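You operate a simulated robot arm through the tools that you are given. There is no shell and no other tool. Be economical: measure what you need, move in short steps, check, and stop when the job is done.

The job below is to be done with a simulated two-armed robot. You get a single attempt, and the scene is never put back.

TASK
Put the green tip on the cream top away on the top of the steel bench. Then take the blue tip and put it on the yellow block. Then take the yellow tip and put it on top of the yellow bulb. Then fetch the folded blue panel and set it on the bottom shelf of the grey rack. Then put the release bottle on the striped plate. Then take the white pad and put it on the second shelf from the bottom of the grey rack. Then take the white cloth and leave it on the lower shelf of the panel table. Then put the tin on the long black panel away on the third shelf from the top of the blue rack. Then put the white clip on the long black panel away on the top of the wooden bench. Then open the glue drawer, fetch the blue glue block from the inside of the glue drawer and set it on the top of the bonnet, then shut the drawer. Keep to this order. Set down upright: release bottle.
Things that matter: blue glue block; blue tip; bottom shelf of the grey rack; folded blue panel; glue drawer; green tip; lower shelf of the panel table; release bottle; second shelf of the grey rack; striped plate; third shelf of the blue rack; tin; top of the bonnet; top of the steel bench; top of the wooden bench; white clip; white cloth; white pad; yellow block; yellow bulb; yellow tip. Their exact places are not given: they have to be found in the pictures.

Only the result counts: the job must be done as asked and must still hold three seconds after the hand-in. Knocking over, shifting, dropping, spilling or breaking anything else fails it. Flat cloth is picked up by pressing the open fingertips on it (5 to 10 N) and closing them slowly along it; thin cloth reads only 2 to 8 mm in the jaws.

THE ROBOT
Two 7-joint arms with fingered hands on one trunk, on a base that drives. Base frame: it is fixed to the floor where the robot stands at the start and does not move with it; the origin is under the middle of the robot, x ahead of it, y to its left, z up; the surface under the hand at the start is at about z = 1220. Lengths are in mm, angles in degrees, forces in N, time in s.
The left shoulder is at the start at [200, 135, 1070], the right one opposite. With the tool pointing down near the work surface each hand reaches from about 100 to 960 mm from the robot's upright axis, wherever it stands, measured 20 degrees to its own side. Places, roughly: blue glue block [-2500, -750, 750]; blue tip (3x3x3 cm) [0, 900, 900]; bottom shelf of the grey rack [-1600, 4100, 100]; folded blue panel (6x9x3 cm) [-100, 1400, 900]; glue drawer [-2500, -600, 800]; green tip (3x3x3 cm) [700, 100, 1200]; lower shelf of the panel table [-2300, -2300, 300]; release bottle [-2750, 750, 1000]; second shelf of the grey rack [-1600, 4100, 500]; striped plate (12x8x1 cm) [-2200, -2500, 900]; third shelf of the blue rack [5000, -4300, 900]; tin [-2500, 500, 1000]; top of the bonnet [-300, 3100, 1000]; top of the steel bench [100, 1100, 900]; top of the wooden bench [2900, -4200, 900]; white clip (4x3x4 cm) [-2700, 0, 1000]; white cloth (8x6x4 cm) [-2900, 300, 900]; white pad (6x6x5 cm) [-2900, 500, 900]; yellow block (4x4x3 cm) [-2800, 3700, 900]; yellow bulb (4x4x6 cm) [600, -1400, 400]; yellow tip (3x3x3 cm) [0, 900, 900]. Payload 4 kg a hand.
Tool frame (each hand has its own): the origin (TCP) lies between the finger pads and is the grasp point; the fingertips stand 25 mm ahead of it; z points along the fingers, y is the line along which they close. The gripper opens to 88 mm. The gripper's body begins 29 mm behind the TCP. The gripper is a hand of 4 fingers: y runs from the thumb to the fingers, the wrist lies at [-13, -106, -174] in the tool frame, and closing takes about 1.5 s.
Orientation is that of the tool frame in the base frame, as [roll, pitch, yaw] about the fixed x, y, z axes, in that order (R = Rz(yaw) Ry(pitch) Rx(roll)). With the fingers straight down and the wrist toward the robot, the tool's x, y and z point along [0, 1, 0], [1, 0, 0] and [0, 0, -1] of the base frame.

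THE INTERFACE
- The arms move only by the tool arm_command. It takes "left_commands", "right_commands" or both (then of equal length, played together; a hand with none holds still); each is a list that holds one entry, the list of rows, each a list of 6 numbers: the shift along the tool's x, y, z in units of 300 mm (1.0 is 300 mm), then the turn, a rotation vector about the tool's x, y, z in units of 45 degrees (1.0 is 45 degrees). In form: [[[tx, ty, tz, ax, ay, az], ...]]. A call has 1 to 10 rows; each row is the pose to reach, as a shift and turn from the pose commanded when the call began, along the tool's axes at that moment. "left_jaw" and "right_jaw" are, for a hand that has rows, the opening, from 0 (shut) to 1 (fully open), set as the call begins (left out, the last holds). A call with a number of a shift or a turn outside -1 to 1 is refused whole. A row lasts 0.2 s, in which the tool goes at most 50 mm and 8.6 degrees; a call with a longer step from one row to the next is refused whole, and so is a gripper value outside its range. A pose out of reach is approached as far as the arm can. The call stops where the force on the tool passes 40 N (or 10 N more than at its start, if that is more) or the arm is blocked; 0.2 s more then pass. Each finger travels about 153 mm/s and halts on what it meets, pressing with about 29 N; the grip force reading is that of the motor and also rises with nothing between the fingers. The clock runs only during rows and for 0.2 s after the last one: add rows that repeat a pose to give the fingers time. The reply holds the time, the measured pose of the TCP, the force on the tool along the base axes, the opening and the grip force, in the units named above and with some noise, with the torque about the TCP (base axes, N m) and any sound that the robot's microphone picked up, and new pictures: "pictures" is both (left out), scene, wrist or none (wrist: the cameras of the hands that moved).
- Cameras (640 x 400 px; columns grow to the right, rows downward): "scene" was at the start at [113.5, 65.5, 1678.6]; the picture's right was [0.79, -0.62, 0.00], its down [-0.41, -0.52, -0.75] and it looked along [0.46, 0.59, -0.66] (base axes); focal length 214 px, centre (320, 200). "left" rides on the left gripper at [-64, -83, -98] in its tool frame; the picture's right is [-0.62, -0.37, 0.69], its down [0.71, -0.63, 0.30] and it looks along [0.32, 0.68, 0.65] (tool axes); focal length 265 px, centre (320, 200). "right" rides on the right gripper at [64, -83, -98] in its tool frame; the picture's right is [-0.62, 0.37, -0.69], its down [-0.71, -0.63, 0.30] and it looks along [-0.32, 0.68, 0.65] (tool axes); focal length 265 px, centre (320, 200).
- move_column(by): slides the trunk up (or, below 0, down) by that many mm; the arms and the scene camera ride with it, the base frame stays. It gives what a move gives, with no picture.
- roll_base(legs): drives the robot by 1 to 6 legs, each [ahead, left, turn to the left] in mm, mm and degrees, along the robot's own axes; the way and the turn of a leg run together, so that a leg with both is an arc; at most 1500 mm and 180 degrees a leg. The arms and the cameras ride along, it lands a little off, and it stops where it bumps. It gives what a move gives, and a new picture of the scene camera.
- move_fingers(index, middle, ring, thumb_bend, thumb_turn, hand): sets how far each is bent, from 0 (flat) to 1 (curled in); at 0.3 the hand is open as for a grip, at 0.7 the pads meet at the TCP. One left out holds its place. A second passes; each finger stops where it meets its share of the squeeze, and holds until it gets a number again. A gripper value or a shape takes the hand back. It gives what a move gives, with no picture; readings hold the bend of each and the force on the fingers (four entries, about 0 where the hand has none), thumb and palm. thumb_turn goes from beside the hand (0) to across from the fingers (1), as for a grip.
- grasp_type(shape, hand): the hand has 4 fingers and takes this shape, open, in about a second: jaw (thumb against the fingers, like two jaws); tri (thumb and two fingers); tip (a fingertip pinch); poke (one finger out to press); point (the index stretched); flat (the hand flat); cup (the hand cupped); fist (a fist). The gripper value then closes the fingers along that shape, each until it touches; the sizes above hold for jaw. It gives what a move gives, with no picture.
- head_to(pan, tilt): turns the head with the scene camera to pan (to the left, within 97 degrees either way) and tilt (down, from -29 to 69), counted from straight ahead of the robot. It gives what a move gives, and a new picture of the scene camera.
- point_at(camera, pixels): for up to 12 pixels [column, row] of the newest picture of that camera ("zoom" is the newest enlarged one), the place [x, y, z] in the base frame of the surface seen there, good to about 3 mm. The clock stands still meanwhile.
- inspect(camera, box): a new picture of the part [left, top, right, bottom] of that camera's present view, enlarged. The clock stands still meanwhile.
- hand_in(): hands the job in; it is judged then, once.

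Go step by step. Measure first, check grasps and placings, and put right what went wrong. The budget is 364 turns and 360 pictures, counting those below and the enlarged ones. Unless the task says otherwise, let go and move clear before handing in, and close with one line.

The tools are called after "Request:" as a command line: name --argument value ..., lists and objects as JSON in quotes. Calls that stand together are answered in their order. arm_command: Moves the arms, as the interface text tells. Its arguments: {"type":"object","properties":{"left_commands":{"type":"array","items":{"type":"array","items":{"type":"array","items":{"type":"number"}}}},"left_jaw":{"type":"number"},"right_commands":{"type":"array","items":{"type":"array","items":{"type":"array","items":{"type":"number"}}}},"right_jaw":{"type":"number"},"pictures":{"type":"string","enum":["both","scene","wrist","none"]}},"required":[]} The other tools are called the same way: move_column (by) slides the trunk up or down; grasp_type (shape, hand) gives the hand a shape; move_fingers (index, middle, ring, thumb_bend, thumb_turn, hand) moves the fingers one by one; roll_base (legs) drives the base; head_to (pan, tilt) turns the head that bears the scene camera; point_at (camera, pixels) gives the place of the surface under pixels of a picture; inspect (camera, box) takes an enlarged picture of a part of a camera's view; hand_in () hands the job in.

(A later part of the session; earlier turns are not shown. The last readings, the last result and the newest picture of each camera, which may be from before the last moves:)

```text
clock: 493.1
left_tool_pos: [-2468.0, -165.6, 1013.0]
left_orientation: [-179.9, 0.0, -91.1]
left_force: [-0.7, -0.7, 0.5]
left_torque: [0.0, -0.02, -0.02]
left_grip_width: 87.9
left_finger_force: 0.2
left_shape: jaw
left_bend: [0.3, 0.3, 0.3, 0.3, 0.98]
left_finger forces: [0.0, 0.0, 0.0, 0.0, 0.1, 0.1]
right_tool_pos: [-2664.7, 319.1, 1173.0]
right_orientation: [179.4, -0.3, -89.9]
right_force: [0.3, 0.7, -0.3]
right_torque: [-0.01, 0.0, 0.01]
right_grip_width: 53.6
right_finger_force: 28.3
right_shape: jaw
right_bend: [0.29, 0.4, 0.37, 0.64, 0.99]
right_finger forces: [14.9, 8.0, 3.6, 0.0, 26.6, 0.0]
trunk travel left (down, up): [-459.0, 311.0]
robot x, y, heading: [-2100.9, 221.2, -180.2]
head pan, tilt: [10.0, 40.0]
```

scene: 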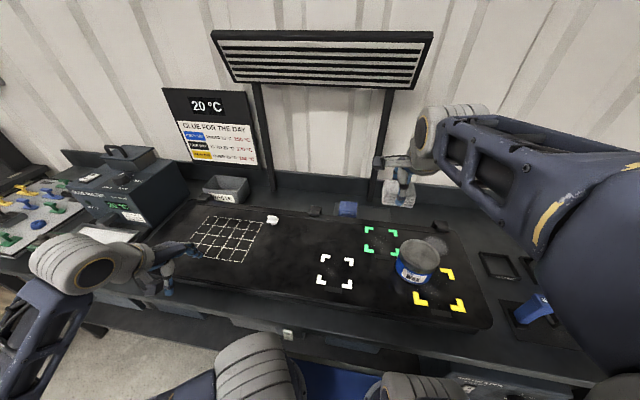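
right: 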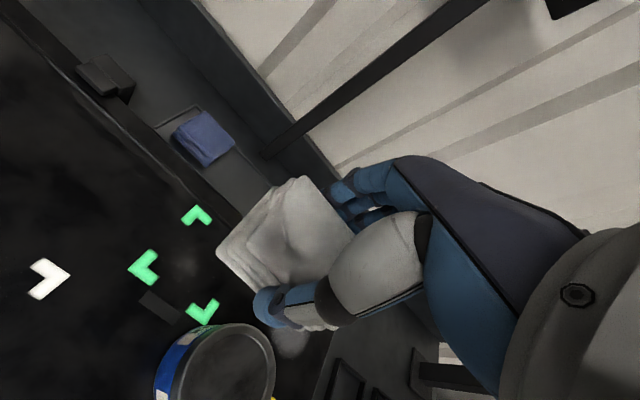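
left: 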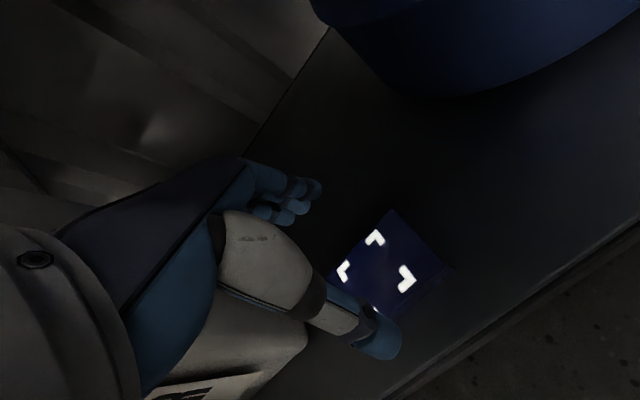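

Cloth in hand. Drive to the panel table and view its lower shelf.

Request:
roll_base --legs '[[-600, 0, 0], [0, 1400, 0], [0, 900, 0]]'

Request:
head_to --pan 5 --tilt 40

```text
clock: 507.3
left_tool_pos: [-1881.6, -2441.4, 1013.8]
left_orientation: [-179.8, 0.0, -91.9]
left_force: [0.5, 0.7, -0.5]
left_torque: [0.01, -0.02, 0.01]
left_grip_width: 87.6
left_finger_force: 0.1
left_shape: jaw
left_bend: [0.3, 0.3, 0.3, 0.3, 0.98]
left_finger forces: [0.1, 0.0, 0.0, 0.0, 0.0, 0.1]
right_tool_pos: [-2073.2, -1954.3, 1173.2]
right_orientation: [179.3, -0.2, -90.7]
right_force: [-0.2, 0.3, 0.0]
right_torque: [-0.01, 0.04, 0.01]
right_grip_width: 53.6
right_finger_force: 29.0
right_shape: jaw
right_bend: [0.29, 0.4, 0.37, 0.64, 0.99]
right_finger forces: [15.0, 7.9, 3.7, 0.0, 26.5, 0.0]
trunk travel left (down, up): [-459.0, 311.0]
robot x, y, heading: [-1507.9, -2058.5, 179.3]
head pan, tilt: [10.0, 40.0]
```

scene: 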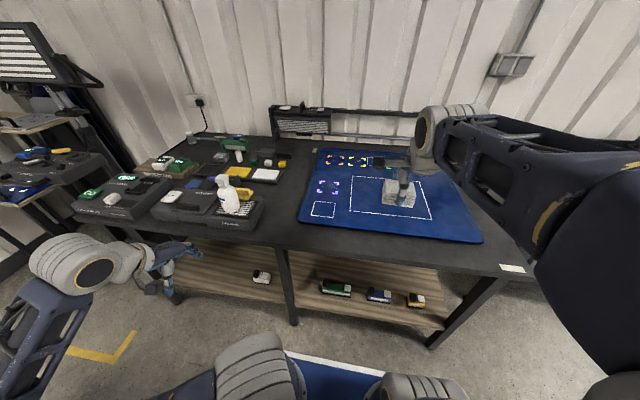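

```text
clock: 508.0
left_tool_pos: [-1880.6, -2441.0, 1012.9]
left_orientation: [-179.7, 0.0, -91.8]
left_force: [0.2, 0.9, -0.6]
left_torque: [0.03, 0.03, -0.01]
left_grip_width: 87.6
left_finger_force: 0.2
left_shape: jaw
left_bend: [0.3, 0.3, 0.3, 0.3, 0.98]
left_finger forces: [0.0, 0.0, 0.0, 0.0, 0.1, 0.1]
right_tool_pos: [-2073.3, -1955.7, 1173.0]
right_orientation: [179.3, -0.3, -90.7]
right_force: [0.6, -0.3, 0.0]
right_torque: [-0.02, 0.01, -0.02]
right_grip_width: 53.5
right_finger_force: 29.1
right_shape: jaw
right_bend: [0.29, 0.4, 0.37, 0.64, 0.99]
right_finger forces: [14.9, 8.0, 3.6, 0.1, 26.5, 0.0]
trunk travel left (down, up): [-459.0, 311.0]
robot x, y, heading: [-1508.3, -2058.1, 179.6]
head pan, tilt: [5.0, 40.0]
```

scene: 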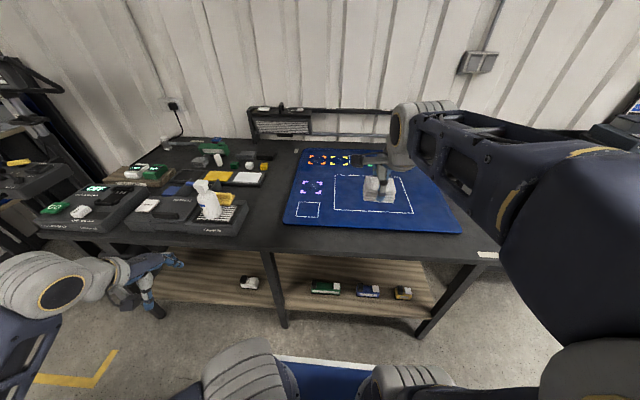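

The lower wooden shelf carries small battery packs near its front; free stretch at px (170–235,285) and behind. Measure.

Request:
inspect --camera "scene" --box '[150, 225, 470, 345]'

Request:
point_at --camera "scene" --pixels '[[200, 275], [200, 295], [240, 290], [258, 283], [283, 320], [278, 270], [265, 300], [305, 293], [310, 302], [325, 285], [345, 270], [200, 303]]'

Request:
point_at --camera "scene" --pixels '[[220, 245], [285, 250], [285, 258], [400, 255], [160, 290], [440, 290], [425, 310], [368, 290], [402, 290]]'

```text
2.00 times, centred on (310, 285) of scene
```

zoom: 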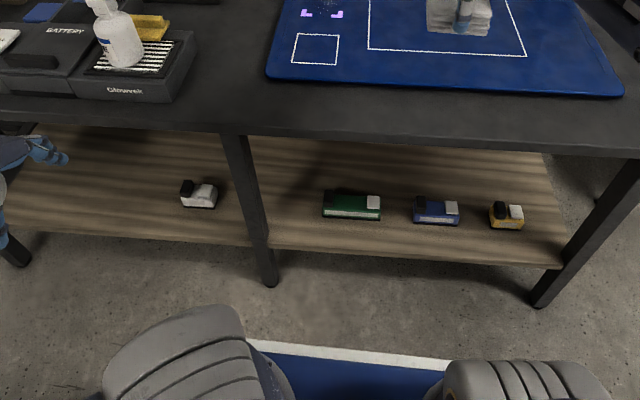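

```text
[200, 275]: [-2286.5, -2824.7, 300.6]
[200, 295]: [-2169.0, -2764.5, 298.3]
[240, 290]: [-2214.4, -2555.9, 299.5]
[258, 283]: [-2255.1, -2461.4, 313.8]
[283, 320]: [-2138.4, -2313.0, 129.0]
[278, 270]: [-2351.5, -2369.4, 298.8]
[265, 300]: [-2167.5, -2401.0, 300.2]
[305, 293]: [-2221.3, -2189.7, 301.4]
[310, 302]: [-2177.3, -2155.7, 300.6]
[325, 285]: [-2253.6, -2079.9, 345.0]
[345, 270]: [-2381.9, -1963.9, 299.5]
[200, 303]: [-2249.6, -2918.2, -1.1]
```

```text
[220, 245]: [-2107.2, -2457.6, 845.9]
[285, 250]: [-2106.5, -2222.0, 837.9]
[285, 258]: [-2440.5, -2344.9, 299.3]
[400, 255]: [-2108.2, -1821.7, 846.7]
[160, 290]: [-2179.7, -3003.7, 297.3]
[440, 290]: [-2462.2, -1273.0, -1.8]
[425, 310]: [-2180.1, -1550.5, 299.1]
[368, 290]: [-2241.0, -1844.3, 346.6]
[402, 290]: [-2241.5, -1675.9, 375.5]
```

Lower shelf z=300, front edge x≈−2137; free slot around (−2215,−2220) between the center leg and the green pack. I back up, align, and lower the trunk.

Request:
roll_base --legs '[[0, 0, 0.5], [-250, 0, 0], [0, 265, 0]]'

Request:
move_column --by -400

Request:
move_column --by -50

Request:
arm_command --right_commands '[[[0, 0.12, 0.05, 0, 0, 0], [0, 0.24, 0.12, 0, 0, 0], [0, 0.36, 0.2, 0, 0, 0], [0, 0.45, 0.32, 0, 0, 0], [0, 0.5, 0.46, 0, 0, 0], [0, 0.5, 0.6, 0, 0, 0], [0, 0.5, 0.75, 0, 0, 0], [0, 0.5, 0.9, 0, 0, 0], [0, 0.5, 1, 0, 0, 0]]]' --pictures "both"

```text
clock: 511.6
left_tool_pos: [-1626.4, -2711.2, 1013.3]
left_orientation: [-179.7, 0.0, -91.2]
left_force: [0.2, 0.1, 0.2]
left_torque: [-0.02, 0.02, 0.0]
left_grip_width: 88.0
left_finger_force: 0.0
left_shape: jaw
left_bend: [0.3, 0.3, 0.3, 0.3, 0.98]
left_finger forces: [0.0, 0.1, 0.0, 0.0, 0.1, 0.0]
right_tool_pos: [-1822.3, -2228.0, 1173.3]
right_orientation: [179.4, -0.3, -90.0]
right_force: [-1.1, -0.4, 0.4]
right_torque: [0.02, 0.02, 0.0]
right_grip_width: 53.7
right_finger_force: 28.8
right_shape: jaw
right_bend: [0.29, 0.4, 0.37, 0.64, 0.99]
right_finger forces: [14.9, 8.0, 3.6, 0.0, 26.5, 0.0]
trunk travel left (down, up): [-459.0, 311.0]
robot x, y, heading: [-1251.8, -2323.5, 179.9]
head pan, tilt: [5.0, 40.0]
```

scene: 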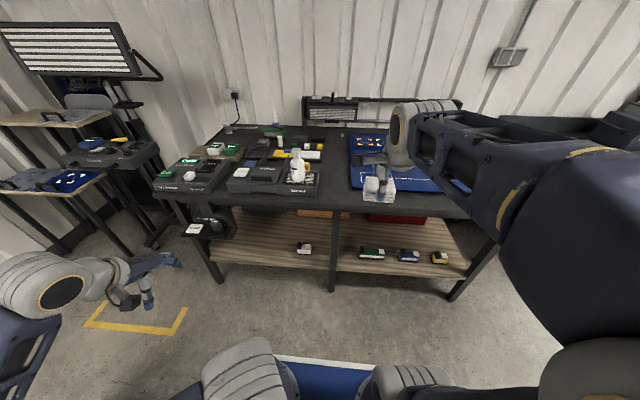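

```text
clock: 515.4
left_tool_pos: [-1624.8, -2711.8, 612.0]
left_orientation: [-179.8, 0.0, -91.2]
left_force: [-0.6, 0.8, 0.3]
left_torque: [0.03, 0.01, 0.02]
left_grip_width: 87.9
left_finger_force: 0.1
left_shape: jaw
left_bend: [0.3, 0.3, 0.3, 0.3, 0.98]
left_finger forces: [0.0, 0.0, 0.1, 0.0, 0.0, 0.1]
right_tool_pos: [-1821.4, -2226.9, 773.8]
right_orientation: [179.4, -0.2, -90.0]
right_force: [-0.5, -0.9, -0.2]
right_torque: [0.05, 0.02, 0.0]
right_grip_width: 53.4
right_finger_force: 29.3
right_shape: jaw
right_bend: [0.29, 0.4, 0.37, 0.64, 0.99]
right_finger forces: [15.0, 8.1, 3.6, 0.0, 26.5, 0.0]
trunk travel left (down, up): [-59.0, 711.0]
robot x, y, heading: [-1255.5, -2321.7, 179.9]
head pan, tilt: [5.0, 40.0]
```

```text
clock: 516.4
left_tool_pos: [-1624.8, -2710.9, 562.8]
left_orientation: [-179.7, 0.0, -91.1]
left_force: [1.0, -0.4, 0.4]
left_torque: [-0.03, 0.02, -0.01]
left_grip_width: 87.9
left_finger_force: 0.2
left_shape: jaw
left_bend: [0.3, 0.3, 0.3, 0.3, 0.98]
left_finger forces: [0.0, 0.0, 0.0, 0.0, 0.0, 0.0]
right_tool_pos: [-1822.4, -2226.4, 722.7]
right_orientation: [179.2, -0.3, -90.0]
right_force: [-1.0, 0.9, -0.3]
right_torque: [-0.03, 0.03, -0.03]
right_grip_width: 53.6
right_finger_force: 29.2
right_shape: jaw
right_bend: [0.29, 0.4, 0.37, 0.64, 0.99]
right_finger forces: [14.8, 8.0, 3.6, 0.1, 26.4, 0.0]
trunk travel left (down, up): [-9.0, 761.0]
robot x, y, heading: [-1254.6, -2325.6, 179.8]
head pan, tilt: [5.0, 40.0]
```

```text
clock: 518.4
left_tool_pos: [-1623.5, -2711.7, 563.7]
left_orientation: [-179.8, 0.0, -91.2]
left_force: [-0.4, -0.5, 0.0]
left_torque: [0.01, -0.03, -0.02]
left_grip_width: 88.0
left_finger_force: 0.1
left_shape: jaw
left_bend: [0.3, 0.3, 0.3, 0.3, 0.98]
left_finger forces: [0.0, 0.1, 0.0, 0.0, 0.0, 0.1]
right_tool_pos: [-1977.1, -2227.2, 425.5]
right_orientation: [179.2, -0.3, -89.9]
right_force: [-0.1, 0.1, 0.7]
right_torque: [0.01, 0.0, -0.01]
right_grip_width: 53.5
right_finger_force: 28.9
right_shape: jaw
right_bend: [0.29, 0.4, 0.37, 0.64, 0.99]
right_finger forces: [14.8, 7.9, 3.6, 0.1, 26.3, 0.0]
trunk travel left (down, up): [-9.0, 761.0]
robot x, y, heading: [-1255.2, -2322.4, 180.0]
head pan, tilt: [5.0, 40.0]
```

scene: 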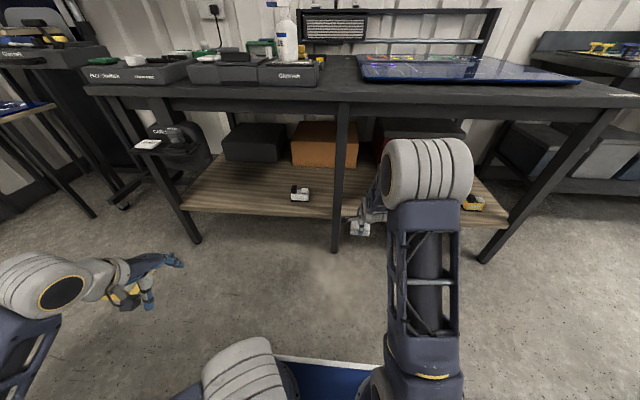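
right: 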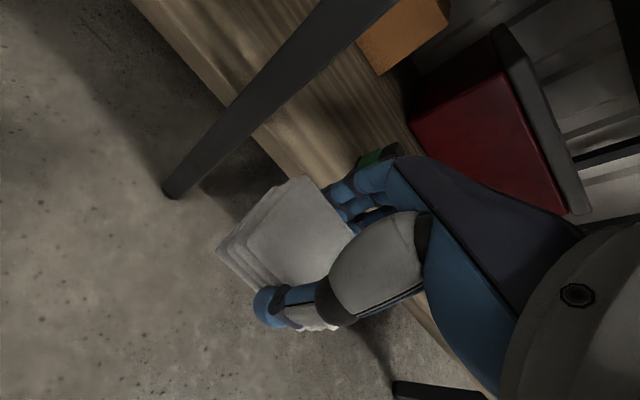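

Request:
point_at --camera "scene" --pixels '[[400, 170], [430, 145], [460, 170], [385, 190], [372, 215], [340, 240]]'

Request:
arm_command --right_commands '[[[0, 0, 0.08, 0, 0, 0], [0, 0, 0.14, 0, 0, 0]]]' --pictures "none"

```text
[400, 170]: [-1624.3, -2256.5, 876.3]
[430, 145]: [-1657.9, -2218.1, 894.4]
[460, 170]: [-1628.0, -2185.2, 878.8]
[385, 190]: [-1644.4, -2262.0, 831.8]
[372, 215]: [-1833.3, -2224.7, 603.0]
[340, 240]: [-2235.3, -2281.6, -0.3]
```

```text
clock: 519.0
left_tool_pos: [-1625.2, -2712.5, 563.9]
left_orientation: [-179.8, 0.0, -91.3]
left_force: [0.2, 0.3, -0.6]
left_torque: [-0.01, 0.02, 0.0]
left_grip_width: 87.8
left_finger_force: 0.0
left_shape: jaw
left_bend: [0.3, 0.3, 0.3, 0.3, 0.98]
left_finger forces: [0.0, 0.1, 0.1, 0.0, 0.0, 0.1]
right_tool_pos: [-1975.8, -2226.7, 383.7]
right_orientation: [179.3, -0.3, -90.0]
right_force: [0.3, -0.7, -0.4]
right_torque: [0.02, -0.01, -0.01]
right_grip_width: 53.6
right_finger_force: 28.8
right_shape: jaw
right_bend: [0.29, 0.4, 0.37, 0.64, 0.99]
right_finger forces: [14.8, 8.0, 3.7, 0.0, 26.4, 0.0]
trunk travel left (down, up): [-9.0, 761.0]
robot x, y, heading: [-1254.6, -2322.1, 179.8]
head pan, tilt: [5.0, 40.0]
```

Elbow stays well outside. Drive ahead 240.

Request:
roll_base --legs '[[240, 0, 0]]'

Request:
arm_command --right_commands '[[[0, 0, 0.05, 0, 0, 0], [0, 0, 0.1, 0, 0, 0]]]' --pictures "both"

```text
clock: 520.7
left_tool_pos: [-1868.7, -2708.3, 564.2]
left_orientation: [-179.7, 0.0, -91.5]
left_force: [-0.3, 0.0, 0.1]
left_torque: [-0.04, 0.02, -0.03]
left_grip_width: 87.8
left_finger_force: 0.1
left_shape: jaw
left_bend: [0.3, 0.3, 0.3, 0.3, 0.98]
left_finger forces: [0.0, 0.1, 0.0, 0.0, 0.1, 0.1]
right_tool_pos: [-2218.5, -2222.5, 383.6]
right_orientation: [179.3, -0.2, -90.4]
right_force: [-0.5, -0.1, -0.5]
right_torque: [0.01, -0.01, 0.0]
right_grip_width: 53.6
right_finger_force: 29.0
right_shape: jaw
right_bend: [0.29, 0.4, 0.37, 0.64, 0.99]
right_finger forces: [14.7, 7.9, 3.6, 0.1, 26.4, 0.0]
trunk travel left (down, up): [-9.0, 761.0]
robot x, y, heading: [-1498.0, -2327.1, 179.5]
head pan, tilt: [5.0, 40.0]
```

scene: 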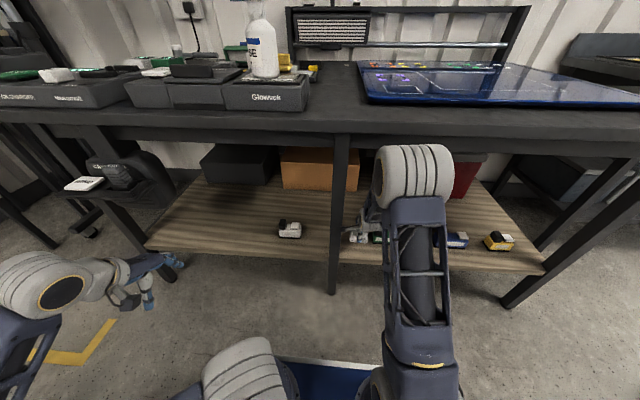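

```text
clock: 521.3
left_tool_pos: [-1868.7, -2708.1, 562.4]
left_orientation: [-179.9, 0.0, -91.5]
left_force: [0.4, -0.3, -0.4]
left_torque: [-0.01, 0.02, -0.02]
left_grip_width: 87.8
left_finger_force: 0.0
left_shape: jaw
left_bend: [0.3, 0.3, 0.3, 0.3, 0.98]
left_finger forces: [0.1, 0.0, 0.1, 0.1, 0.0, 0.0]
right_tool_pos: [-2219.6, -2223.4, 354.1]
right_orientation: [179.3, -0.3, -90.3]
right_force: [0.5, -0.1, -0.1]
right_torque: [0.03, -0.01, -0.02]
right_grip_width: 53.4
right_finger_force: 29.1
right_shape: jaw
right_bend: [0.29, 0.4, 0.37, 0.64, 0.99]
right_finger forces: [15.0, 8.1, 3.6, 0.0, 26.4, 0.0]
trunk travel left (down, up): [-9.0, 761.0]
robot x, y, heading: [-1495.6, -2321.4, 179.5]
head pan, tilt: [5.0, 40.0]
```

scene: 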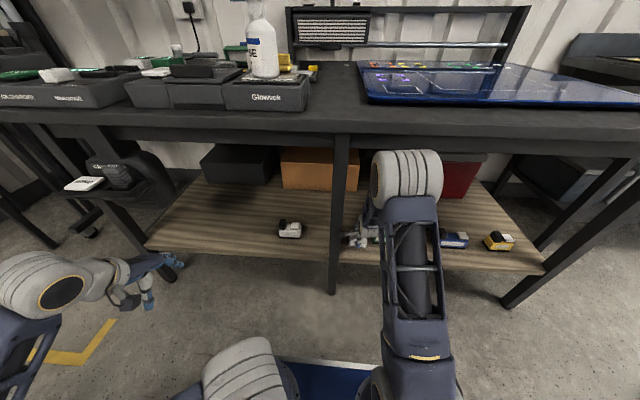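
right: 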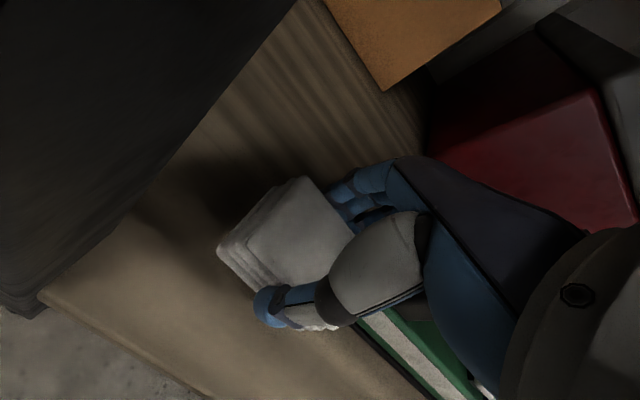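

Lower to contact.

Request:
arm_command --right_commands '[[[0, 0, 0.025, 0, 0, 0], [0, 0, 0.04, 0, 0, 0], [0, 0, 0.05, 0, 0, 0], [0, 0, 0.058, 0, 0, 0]]]' --pictures "none"

```text
clock: 522.3
left_tool_pos: [-1870.1, -2708.7, 562.7]
left_orientation: [-179.7, 0.0, -91.6]
left_force: [-1.7, 0.4, -0.9]
left_torque: [0.01, 0.03, -0.02]
left_grip_width: 87.9
left_finger_force: 0.0
left_shape: jaw
left_bend: [0.3, 0.3, 0.3, 0.3, 0.98]
left_finger forces: [0.1, 0.0, 0.0, 0.0, 0.0, 0.0]
right_tool_pos: [-2218.4, -2222.2, 337.2]
right_orientation: [179.3, -0.3, -90.3]
right_force: [1.5, -0.6, 2.1]
right_torque: [-0.01, -0.08, 0.01]
right_grip_width: 53.5
right_finger_force: 29.2
right_shape: jaw
right_bend: [0.29, 0.4, 0.37, 0.64, 0.99]
right_finger forces: [14.8, 7.8, 3.6, 0.2, 27.1, 0.1]
trunk travel left (down, up): [-9.0, 761.0]
robot x, y, heading: [-1497.9, -2326.4, 179.5]
head pan, tilt: [5.0, 40.0]
```

Light contact (2 N). Release and lift.

Request:
arm_command --right_commands '[[[0, 0, 0.003, 0, 0, 0], [0, 0, 0.003, 0, 0, 0], [0, 0, 0.003, 0, 0, 0], [0, 0, 0.003, 0, 0, 0], [0, 0, 0.003, 0, 0, 0]]]' --right_jaw 0.95 --pictures "none"

Request:
arm_command --right_commands '[[[0, 0, -0.06, 0, 0, 0], [0, 0, -0.15, 0, 0, 0], [0, 0, -0.27, 0, 0, 0]]]' --pictures "wrist"

```text
clock: 523.5
left_tool_pos: [-1868.8, -2709.3, 563.1]
left_orientation: [-179.8, 0.0, -91.5]
left_force: [-0.1, -0.6, 0.1]
left_torque: [0.0, -0.01, -0.02]
left_grip_width: 87.9
left_finger_force: 0.0
left_shape: jaw
left_bend: [0.3, 0.3, 0.3, 0.3, 0.98]
left_finger forces: [0.0, 0.1, 0.0, 0.0, 0.0, 0.0]
right_tool_pos: [-2217.8, -2221.9, 334.7]
right_orientation: [179.3, -0.5, -90.3]
right_force: [0.4, -0.5, -0.2]
right_torque: [0.02, 0.03, -0.01]
right_grip_width: 83.5
right_finger_force: 0.1
right_shape: jaw
right_bend: [0.32, 0.31, 0.3, 0.31, 0.98]
right_finger forces: [0.0, 0.0, 0.1, 0.0, 0.0, 0.0]
trunk travel left (down, up): [-9.0, 761.0]
robot x, y, heading: [-1497.9, -2322.0, 179.3]
head pan, tilt: [5.0, 40.0]
```

```text
clock: 524.3
left_tool_pos: [-1868.4, -2708.4, 562.9]
left_orientation: [-179.8, 0.0, -91.5]
left_force: [-0.2, 0.1, -0.3]
left_torque: [-0.01, 0.01, 0.0]
left_grip_width: 87.9
left_finger_force: 0.1
left_shape: jaw
left_bend: [0.3, 0.3, 0.3, 0.3, 0.98]
left_finger forces: [0.1, 0.1, 0.0, 0.0, 0.0, 0.0]
right_tool_pos: [-2217.8, -2222.7, 415.9]
right_orientation: [179.3, -0.4, -90.4]
right_force: [0.0, 0.1, -0.7]
right_torque: [-0.05, 0.01, 0.03]
right_grip_width: 82.9
right_finger_force: 0.0
right_shape: jaw
right_bend: [0.32, 0.31, 0.3, 0.31, 0.98]
right_finger forces: [0.0, 0.0, 0.0, 0.0, 0.0, 0.1]
trunk travel left (down, up): [-9.0, 761.0]
robot x, y, heading: [-1498.6, -2324.6, 179.6]
head pan, tilt: [5.0, 40.0]
```

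right: 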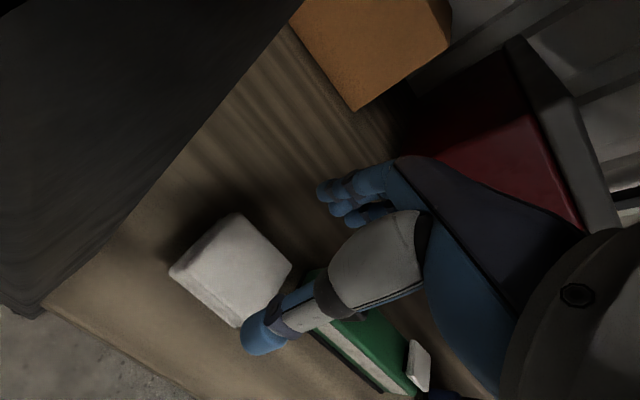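

The cloth rests on the lower shelf. Next the WAX tin: back out, raise the trunk, retract the hand, and drive to the workbench.

Request:
roll_base --legs '[[-280, 0, 0]]'

Request:
move_column --by 400

Request:
move_column --by 50

Request:
arm_command --right_commands '[[[0, -0.05, -0.14, 0, 0, 0], [0, -0.1, -0.28, 0, 0, 0], [0, -0.15, -0.42, 0, 0, 0], [0, -0.2, -0.56, 0, 0, 0], [0, -0.25, -0.7, 0, 0, 0], [0, -0.32, -0.83, 0, 0, 0], [0, -0.4, -0.95, 0, 0, 0]]]' --right_jaw 1 --pictures "none"

Request:
roll_base --legs '[[0, 0, 0.5], [0, -1400, 0], [0, -1210, 0], [230, 0, 0]]'

```text
clock: 526.3
left_tool_pos: [-1581.2, -2711.2, 564.1]
left_orientation: [-179.8, -0.1, -91.5]
left_force: [-0.6, -0.1, 0.0]
left_torque: [0.0, 0.01, 0.0]
left_grip_width: 87.9
left_finger_force: 0.1
left_shape: jaw
left_bend: [0.3, 0.3, 0.3, 0.3, 0.98]
left_finger forces: [0.0, 0.0, 0.0, 0.0, 0.0, 0.1]
right_tool_pos: [-1934.2, -2225.4, 417.1]
right_orientation: [179.3, -0.3, -90.2]
right_force: [-0.3, -0.5, 0.4]
right_torque: [-0.03, 0.01, 0.03]
right_grip_width: 83.3
right_finger_force: 0.1
right_shape: jaw
right_bend: [0.32, 0.31, 0.3, 0.31, 0.98]
right_finger forces: [0.0, 0.0, 0.0, 0.0, 0.0, 0.1]
trunk travel left (down, up): [-9.0, 761.0]
robot x, y, heading: [-1213.1, -2323.2, 179.7]
head pan, tilt: [5.0, 40.0]
```

scene: 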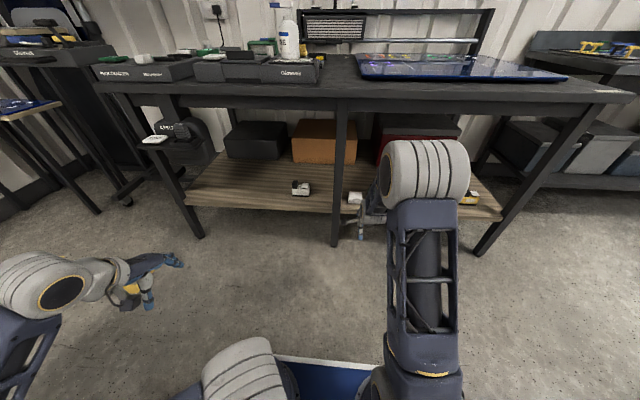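

```text
clock: 530.1
left_tool_pos: [-1583.8, -2709.8, 962.3]
left_orientation: [-179.8, -0.1, -91.4]
left_force: [0.0, -0.1, -0.4]
left_torque: [0.01, -0.02, -0.01]
left_grip_width: 88.0
left_finger_force: 0.1
left_shape: jaw
left_bend: [0.3, 0.3, 0.3, 0.3, 0.98]
left_finger forces: [0.1, 0.1, 0.0, 0.0, 0.0, 0.0]
right_tool_pos: [-1934.5, -2225.7, 814.5]
right_orientation: [179.4, -0.3, -90.2]
right_force: [0.4, -0.4, 0.6]
right_torque: [-0.02, 0.01, -0.01]
right_grip_width: 83.1
right_finger_force: 0.2
right_shape: jaw
right_bend: [0.32, 0.31, 0.3, 0.31, 0.98]
right_finger forces: [0.0, 0.0, 0.0, 0.0, 0.1, 0.0]
trunk travel left (down, up): [-409.0, 361.0]
robot x, y, heading: [-1213.9, -2324.9, 179.8]
head pan, tilt: [5.0, 40.0]
```

```text
clock: 531.1
left_tool_pos: [-1583.7, -2710.1, 1013.1]
left_orientation: [-179.9, 0.1, -91.4]
left_force: [-0.3, -0.5, 0.1]
left_torque: [0.03, 0.03, 0.03]
left_grip_width: 87.8
left_finger_force: 0.2
left_shape: jaw
left_bend: [0.3, 0.3, 0.3, 0.3, 0.98]
left_finger forces: [0.1, 0.1, 0.0, 0.0, 0.0, 0.0]
right_tool_pos: [-1933.8, -2226.2, 865.4]
right_orientation: [179.4, -0.3, -90.2]
right_force: [0.1, 0.1, -0.2]
right_torque: [-0.03, 0.02, -0.01]
right_grip_width: 83.3
right_finger_force: 0.0
right_shape: jaw
right_bend: [0.32, 0.31, 0.3, 0.31, 0.98]
right_finger forces: [0.0, 0.0, 0.1, 0.0, 0.1, 0.1]
trunk travel left (down, up): [-459.0, 311.0]
robot x, y, heading: [-1211.1, -2323.8, 179.6]
head pan, tilt: [5.0, 40.0]
```

```text
clock: 532.7
left_tool_pos: [-1583.0, -2710.0, 1013.3]
left_orientation: [-179.8, 0.0, -91.5]
left_force: [0.3, 0.1, -0.5]
left_torque: [0.0, -0.01, -0.01]
left_grip_width: 87.8
left_finger_force: 0.1
left_shape: jaw
left_bend: [0.3, 0.3, 0.3, 0.3, 0.98]
left_finger forces: [0.0, 0.0, 0.1, 0.0, 0.1, 0.0]
right_tool_pos: [-1810.3, -2225.0, 1149.6]
right_orientation: [179.2, -0.2, -90.3]
right_force: [0.7, 0.7, -0.6]
right_torque: [0.0, 0.01, -0.02]
right_grip_width: 87.6
right_finger_force: 0.1
right_shape: jaw
right_bend: [0.3, 0.3, 0.3, 0.3, 0.98]
right_finger forces: [0.0, 0.0, 0.0, 0.0, 0.0, 0.1]
trunk travel left (down, up): [-459.0, 311.0]
robot x, y, heading: [-1213.3, -2322.4, 179.5]
head pan, tilt: [5.0, 40.0]
```

```text
clock: 546.9
left_tool_pos: [-1790.7, -131.1, 1013.4]
left_orientation: [-179.8, 0.0, -92.0]
left_force: [0.5, 0.0, -0.5]
left_torque: [0.01, 0.02, -0.02]
left_grip_width: 87.8
left_finger_force: 0.0
left_shape: jaw
left_bend: [0.3, 0.3, 0.3, 0.3, 0.98]
left_finger forces: [0.1, 0.0, 0.1, 0.1, 0.0, 0.1]
right_tool_pos: [-2013.0, 355.8, 1150.9]
right_orientation: [179.4, -0.2, -90.7]
right_force: [0.2, -0.3, -0.2]
right_torque: [-0.03, -0.01, 0.02]
right_grip_width: 87.6
right_finger_force: 0.0
right_shape: jaw
right_bend: [0.3, 0.3, 0.3, 0.3, 0.98]
right_finger forces: [0.0, 0.0, 0.1, 0.0, 0.0, 0.0]
trunk travel left (down, up): [-459.0, 311.0]
robot x, y, heading: [-1416.6, 251.6, 179.3]
head pan, tilt: [5.0, 40.0]
```

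scene: 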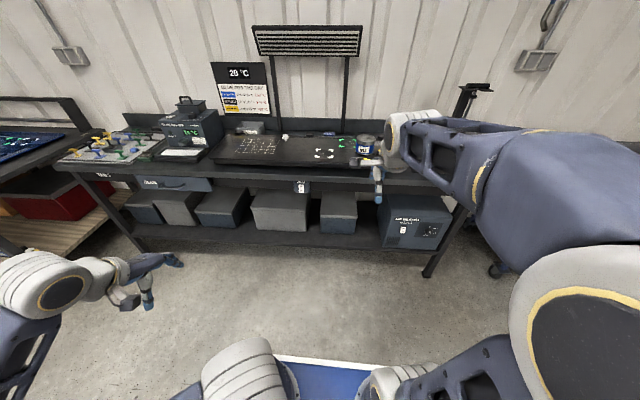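

Ahead 590 brings the hand near the tin.

Request:
roll_base --legs '[[0, 0, 0.7], [580, 0, 0]]'

Request:
inspect --camera "right" --box '[0, 120, 320, 400]'

```text
clock: 550.5
left_tool_pos: [-2380.2, -127.8, 1012.0]
left_orientation: [-179.8, 0.0, -91.8]
left_force: [-0.2, 0.0, -0.1]
left_torque: [0.03, 0.01, -0.02]
left_grip_width: 87.9
left_finger_force: 0.1
left_shape: jaw
left_bend: [0.3, 0.3, 0.3, 0.3, 0.98]
left_finger forces: [0.0, 0.0, 0.0, 0.1, 0.0, 0.0]
right_tool_pos: [-2602.9, 359.9, 1149.0]
right_orientation: [179.3, -0.3, -90.7]
right_force: [-0.9, 0.4, 0.4]
right_torque: [0.01, 0.0, 0.01]
right_grip_width: 87.6
right_finger_force: 0.1
right_shape: jaw
right_bend: [0.3, 0.3, 0.3, 0.3, 0.98]
right_finger forces: [0.0, 0.0, 0.0, 0.1, 0.0, 0.0]
trunk travel left (down, up): [-459.0, 311.0]
robot x, y, heading: [-2007.7, 255.6, 179.2]
head pan, tilt: [5.0, 40.0]
```

scene: 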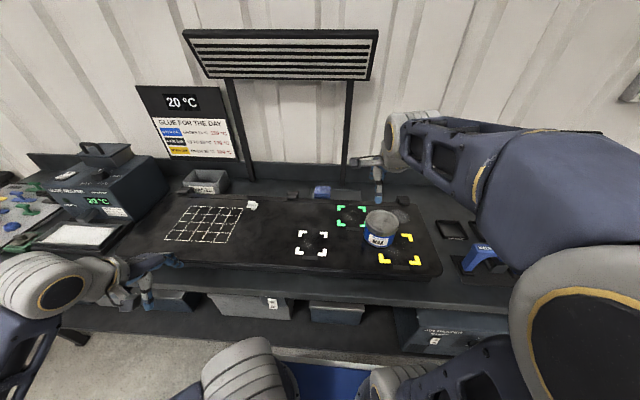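

```text
1.43 times, centred on (160, 260) of right
```

zoom: 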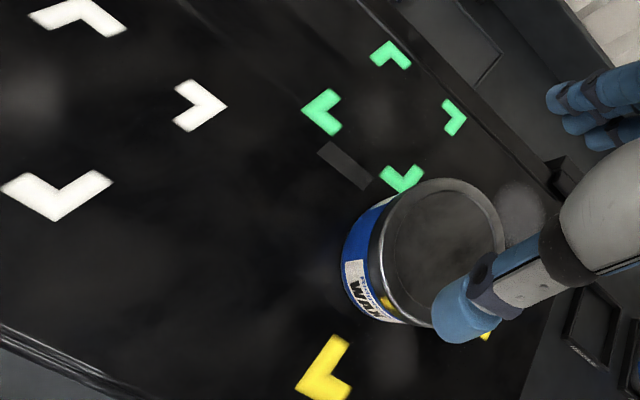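

Request:
point_at --camera "zoom" --pixels '[[445, 245], [445, 182], [502, 240], [390, 250], [400, 210], [350, 280], [365, 225], [345, 250], [425, 310], [480, 210]]'

```text
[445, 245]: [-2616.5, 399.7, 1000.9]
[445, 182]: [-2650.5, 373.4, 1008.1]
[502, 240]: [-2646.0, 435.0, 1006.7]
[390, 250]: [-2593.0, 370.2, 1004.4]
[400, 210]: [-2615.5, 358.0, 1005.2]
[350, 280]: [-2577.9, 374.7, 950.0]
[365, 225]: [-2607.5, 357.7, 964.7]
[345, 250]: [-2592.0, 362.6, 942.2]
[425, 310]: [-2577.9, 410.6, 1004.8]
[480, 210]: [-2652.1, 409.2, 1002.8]
```

The tin is ≈83 mm across, center ≈(−2617,400), top 1006. I open the fingers wider than the normal grip (bend 0.15) and move above it.

Request:
move_fingers --hand "right" --index 0.12 --middle 0.12 --ring 0.12 --thumb_bend 0.12 --thumb_turn 1

Request:
arm_command --right_commands '[[[-0.07, 0.025, 0, 0, 0, 0], [-0.133, 0.048, 0.05, 0, 0, 0], [-0.133, 0.048, 0.2, 0, 0, 0], [-0.133, 0.048, 0.3, 0, 0, 0], [-0.133, 0.048, 0.3, 0, 0, 0]]]' --pictures "wrist"

```text
clock: 551.5
left_tool_pos: [-2380.0, -128.4, 1012.7]
left_orientation: [-179.8, 0.0, -91.9]
left_force: [-0.2, -1.0, -0.7]
left_torque: [0.02, -0.01, 0.02]
left_grip_width: 87.8
left_finger_force: 0.2
left_shape: jaw
left_bend: [0.3, 0.3, 0.3, 0.3, 0.98]
left_finger forces: [0.0, 0.1, 0.1, 0.0, 0.0, 0.1]
right_tool_pos: [-2603.2, 360.4, 1150.2]
right_orientation: [179.3, -0.3, -90.7]
right_force: [-0.4, 0.0, -0.4]
right_torque: [-0.01, 0.0, 0.06]
right_grip_width: 117.4
right_finger_force: 0.0
right_shape: fingers
right_bend: [0.12, 0.12, 0.12, 0.12, 0.96]
right_finger forces: [0.1, 0.1, 0.0, 0.0, 0.0, 0.1]
trunk travel left (down, up): [-459.0, 311.0]
robot x, y, heading: [-2004.8, 257.6, 179.3]
head pan, tilt: [5.0, 40.0]
```

```text
clock: 552.7
left_tool_pos: [-2380.1, -125.7, 1012.9]
left_orientation: [-179.8, 0.0, -91.8]
left_force: [-0.6, 0.7, 0.1]
left_torque: [0.01, 0.01, 0.01]
left_grip_width: 88.2
left_finger_force: 0.0
left_shape: jaw
left_bend: [0.3, 0.3, 0.3, 0.3, 0.98]
left_finger forces: [0.0, 0.0, 0.1, 0.0, 0.0, 0.0]
right_tool_pos: [-2619.3, 399.4, 1059.2]
right_orientation: [179.3, -0.3, -90.7]
right_force: [-0.7, -0.7, 0.2]
right_torque: [0.03, -0.01, 0.0]
right_grip_width: 117.4
right_finger_force: 0.2
right_shape: fingers
right_bend: [0.12, 0.12, 0.12, 0.12, 0.96]
right_finger forces: [0.1, 0.0, 0.1, 0.0, 0.0, 0.0]
trunk travel left (down, up): [-459.0, 311.0]
robot x, y, heading: [-2007.4, 250.9, 179.1]
head pan, tilt: [5.0, 40.0]
```

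right: 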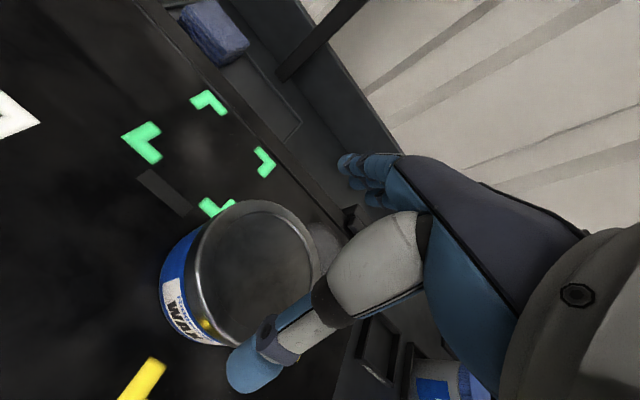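

Width 117 mm now. Descend to TCP ≈985.

Request:
arm_command --right_commands '[[[0, 0, 0.1, 0, 0, 0], [0, 0, 0.18, 0, 0, 0], [0, 0, 0.235, 0, 0, 0], [0, 0, 0.24, 0, 0, 0]]]' --pictures "wrist"

```text
clock: 553.7
left_tool_pos: [-2378.9, -127.3, 1014.1]
left_orientation: [-179.8, 0.1, -91.8]
left_force: [0.5, 1.1, 0.1]
left_torque: [0.04, 0.02, -0.02]
left_grip_width: 87.8
left_finger_force: 0.0
left_shape: jaw
left_bend: [0.3, 0.3, 0.3, 0.3, 0.98]
left_finger forces: [0.1, 0.1, 0.0, 0.1, 0.1, 0.1]
right_tool_pos: [-2619.7, 399.5, 988.0]
right_orientation: [179.0, -0.3, -90.7]
right_force: [5.4, -2.6, 19.3]
right_torque: [-0.03, -0.33, -0.05]
right_grip_width: 120.5
right_finger_force: 8.1
right_shape: fingers
right_bend: [0.11, 0.12, 0.12, 0.09, 0.95]
right_finger forces: [3.1, 0.0, 0.1, 0.1, 13.5, 0.0]
trunk travel left (down, up): [-459.0, 311.0]
robot x, y, heading: [-2007.8, 254.1, 179.3]
head pan, tilt: [5.0, 40.0]
```

right: 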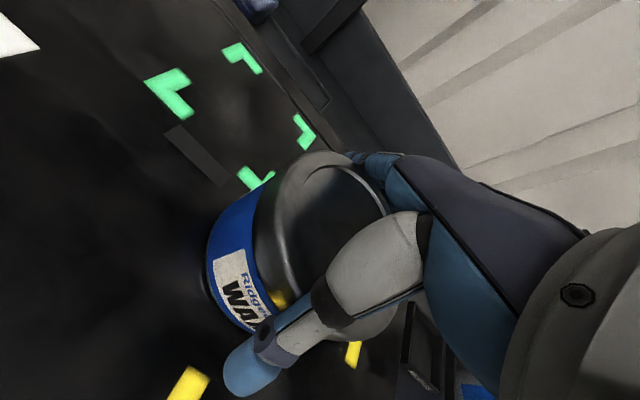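

The thumb base touches the rim (19 N). I raise 6 mm and close.

Request:
arm_command --right_commands '[[[0, 0, -0.025, 0, 0, 0], [0, 0, -0.025, 0, 0, 0]]]' --pictures "none"

Request:
move_fingers --hand "right" --index 0.7 --middle 0.7 --ring 0.7 --thumb_bend 0.7

Request:
inspect --camera "right" --box '[180, 120, 460, 380]'

```text
clock: 554.3
left_tool_pos: [-2379.7, -126.8, 1012.7]
left_orientation: [-179.8, 0.0, -91.8]
left_force: [-0.2, -0.3, 0.0]
left_torque: [0.03, -0.03, -0.03]
left_grip_width: 88.1
left_finger_force: 0.0
left_shape: jaw
left_bend: [0.3, 0.3, 0.3, 0.3, 0.98]
left_finger forces: [0.0, 0.0, 0.0, 0.0, 0.1, 0.0]
right_tool_pos: [-2618.8, 398.8, 994.6]
right_orientation: [179.2, -0.4, -90.7]
right_force: [0.3, -0.3, 1.2]
right_torque: [-0.01, 0.03, 0.0]
right_grip_width: 118.1
right_finger_force: 0.5
right_shape: fingers
right_bend: [0.12, 0.12, 0.12, 0.11, 0.96]
right_finger forces: [0.0, 0.1, 0.0, 0.0, 0.1, 0.0]
trunk travel left (down, up): [-459.0, 311.0]
robot x, y, heading: [-2005.3, 253.7, 179.2]
head pan, tilt: [5.0, 40.0]
```

```text
clock: 555.3
left_tool_pos: [-2379.6, -126.7, 1013.9]
left_orientation: [-179.8, 0.0, -92.0]
left_force: [1.2, 0.1, 0.4]
left_torque: [0.0, -0.01, 0.0]
left_grip_width: 87.7
left_finger_force: 0.1
left_shape: jaw
left_bend: [0.3, 0.3, 0.3, 0.3, 0.98]
left_finger forces: [0.0, 0.0, 0.0, 0.1, 0.0, 0.0]
right_tool_pos: [-2619.0, 399.5, 995.5]
right_orientation: [179.1, -0.3, -90.7]
right_force: [4.6, -1.3, 21.4]
right_torque: [0.04, 0.36, 0.17]
right_grip_width: 97.5
right_finger_force: 45.0
right_shape: fingers
right_bend: [0.16, 0.25, 0.32, 0.43, 0.91]
right_finger forces: [16.5, 11.7, 10.7, 0.0, 49.5, 0.1]
trunk travel left (down, up): [-459.0, 311.0]
robot x, y, heading: [-2011.7, 258.3, 179.5]
head pan, tilt: [5.0, 40.0]
```

```text
1.54 times, centred on (320, 250) of right
```

zoom: 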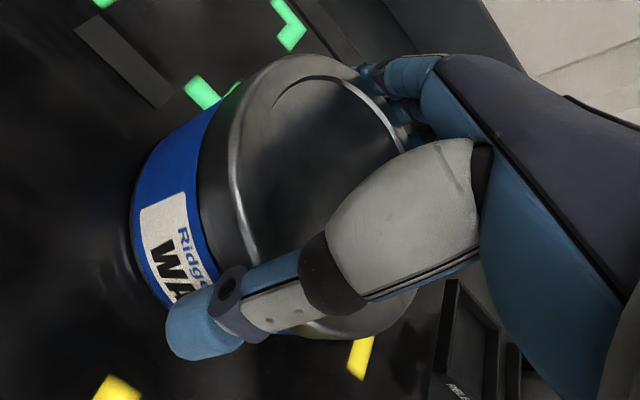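

Firm grip (fingers 39 N, thumb 50 N). Lift slowly and check.

Request:
arm_command --right_commands '[[[0, 0, -0.02, 0, 0, 0], [0, 0, -0.05, 0, 0, 0], [0, 0, -0.1, 0, 0, 0], [0, 0, -0.2, 0, 0, 0], [0, 0, -0.33, 0, 0, 0], [0, 0, -0.45, 0, 0, 0]]]' --pictures "both"

```text
clock: 556.7
left_tool_pos: [-2379.9, -127.2, 1012.7]
left_orientation: [-179.8, 0.0, -91.8]
left_force: [-0.1, 0.0, 0.1]
left_torque: [0.03, 0.0, 0.02]
left_grip_width: 87.9
left_finger_force: 0.1
left_shape: jaw
left_bend: [0.3, 0.3, 0.3, 0.3, 0.98]
left_finger forces: [0.0, 0.0, 0.1, 0.1, 0.1, 0.0]
right_tool_pos: [-2616.3, 399.5, 1128.5]
right_orientation: [179.3, -0.3, -90.7]
right_force: [-0.7, 0.1, -3.6]
right_torque: [-0.01, 0.01, 0.0]
right_grip_width: 96.0
right_finger_force: 39.3
right_shape: fingers
right_bend: [0.16, 0.25, 0.32, 0.47, 0.91]
right_finger forces: [13.2, 12.7, 11.6, 0.0, 41.0, 0.0]
trunk travel left (down, up): [-459.0, 311.0]
robot x, y, heading: [-2006.5, 255.5, 179.3]
head pan, tilt: [5.0, 40.0]
```

scene: 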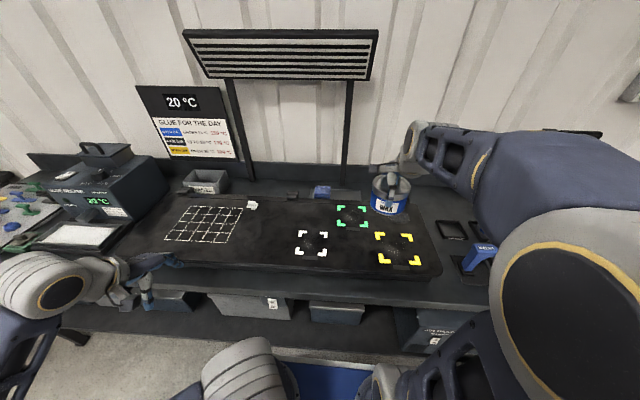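
right: 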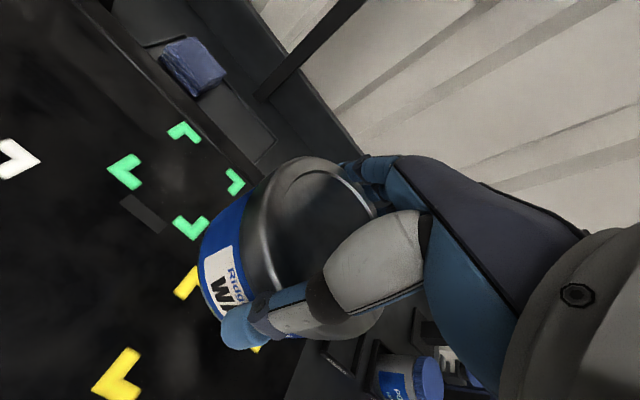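

Tin held (~0.36 kg). Now the long drive to the blue rack: raise, back off, turn to face +x, and go to the corridor at y≈−2430.

Request:
move_column --by 150

Request:
roll_base --legs '[[-550, 0, 0], [0, 0, 90], [1300, 0, 0], [1380, 0, 0], [0, 0, 90]]'

```text
clock: 558.5
left_tool_pos: [-2379.4, -127.6, 1163.6]
left_orientation: [-179.7, 0.0, -91.9]
left_force: [-0.4, 0.4, -0.5]
left_torque: [0.01, 0.01, 0.01]
left_grip_width: 88.0
left_finger_force: 0.0
left_shape: jaw
left_bend: [0.3, 0.3, 0.3, 0.3, 0.98]
left_finger forces: [0.0, 0.0, 0.1, 0.0, 0.1, 0.0]
right_tool_pos: [-2617.7, 399.6, 1278.9]
right_orientation: [179.4, -0.4, -90.7]
right_force: [0.2, 1.0, -2.8]
right_torque: [0.02, -0.02, -0.02]
right_grip_width: 96.1
right_finger_force: 38.7
right_shape: fingers
right_bend: [0.16, 0.25, 0.32, 0.47, 0.91]
right_finger forces: [13.1, 12.7, 11.5, 0.0, 40.9, 0.0]
trunk travel left (down, up): [-609.0, 161.0]
robot x, y, heading: [-2007.1, 253.8, 179.1]
head pan, tilt: [5.0, 40.0]
```

```text
clock: 581.9
left_tool_pos: [-1101.5, -2012.8, 1163.3]
left_orientation: [-179.8, 0.0, 90.8]
left_force: [0.1, 0.6, 0.6]
left_torque: [0.01, 0.0, -0.02]
left_grip_width: 87.9
left_finger_force: 0.0
left_shape: jaw
left_bend: [0.3, 0.3, 0.3, 0.3, 0.98]
left_finger forces: [0.0, 0.0, 0.0, 0.0, 0.0, 0.1]
right_tool_pos: [-839.5, -2526.9, 1279.7]
right_orientation: [179.3, -0.3, 91.9]
right_force: [0.2, 0.0, -2.7]
right_torque: [0.0, 0.02, 0.0]
right_grip_width: 93.8
right_finger_force: 36.4
right_shape: fingers
right_bend: [0.17, 0.25, 0.32, 0.49, 0.91]
right_finger forces: [11.9, 12.3, 10.8, 0.0, 37.7, 0.0]
trunk travel left (down, up): [-609.0, 161.0]
robot x, y, heading: [-1458.6, -2414.5, 1.8]
head pan, tilt: [5.0, 40.0]
```

scene: 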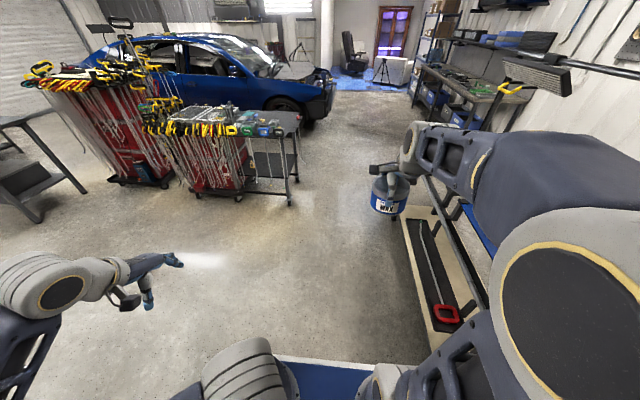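

I check the car's front corner and bench frame clearance.

Request:
point_at --camera "scene" --pixels '[[333, 105], [300, 185], [500, 90], [560, 75], [430, 190], [420, 110], [445, 100], [430, 70], [470, 115], [350, 180], [405, 68]]'

```text
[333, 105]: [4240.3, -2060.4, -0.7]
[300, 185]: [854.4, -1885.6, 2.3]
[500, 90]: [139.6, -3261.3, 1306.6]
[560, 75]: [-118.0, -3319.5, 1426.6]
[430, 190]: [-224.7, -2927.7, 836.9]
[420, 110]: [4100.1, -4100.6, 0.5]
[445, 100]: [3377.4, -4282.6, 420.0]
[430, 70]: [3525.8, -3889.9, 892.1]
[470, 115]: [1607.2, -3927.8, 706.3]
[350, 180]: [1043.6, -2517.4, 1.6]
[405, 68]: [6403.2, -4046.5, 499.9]
```

Route is clear along y≈−2414. I drive 6 m ahead and turn right to face the rack.

Request:
roll_base --legs '[[0, 0, -1.8], [1500, 0, 0], [1500, 0, 0], [1500, 0, 0], [1500, 0, 0], [0, 0, -90]]'

```text
clock: 601.6
left_tool_pos: [2876.4, -1923.2, 1163.4]
left_orientation: [-179.7, 0.0, 97.4]
left_force: [0.4, -0.8, 0.0]
left_torque: [0.01, -0.05, -0.02]
left_grip_width: 88.1
left_finger_force: 0.1
left_shape: jaw
left_bend: [0.3, 0.3, 0.3, 0.3, 0.98]
left_finger forces: [0.1, 0.0, 0.1, 0.0, 0.2, 0.0]
right_tool_pos: [3195.3, -2407.4, 1278.8]
right_orientation: [179.3, -0.2, 98.7]
right_force: [0.6, -0.5, -2.8]
right_torque: [0.02, 0.03, -0.01]
right_grip_width: 93.7
right_finger_force: 36.5
right_shape: fingers
right_bend: [0.17, 0.24, 0.32, 0.49, 0.91]
right_finger forces: [12.1, 12.5, 11.1, 0.0, 37.7, 0.0]
trunk travel left (down, up): [-609.0, 161.0]
robot x, y, heading: [2567.9, -2366.6, 8.5]
head pan, tilt: [5.0, 40.0]
stopped in leg 4: the robot was blocked; the commanded pose is now the measured one
```

scene: 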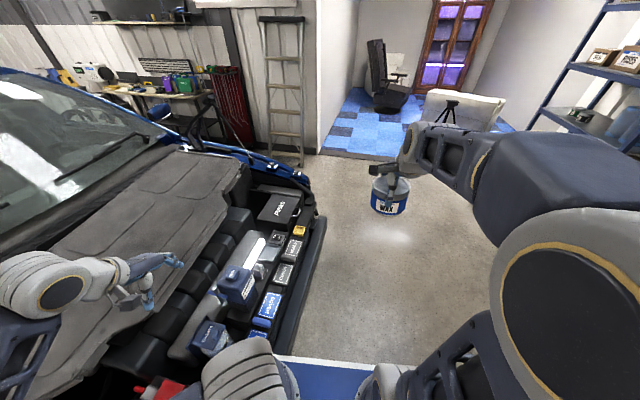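

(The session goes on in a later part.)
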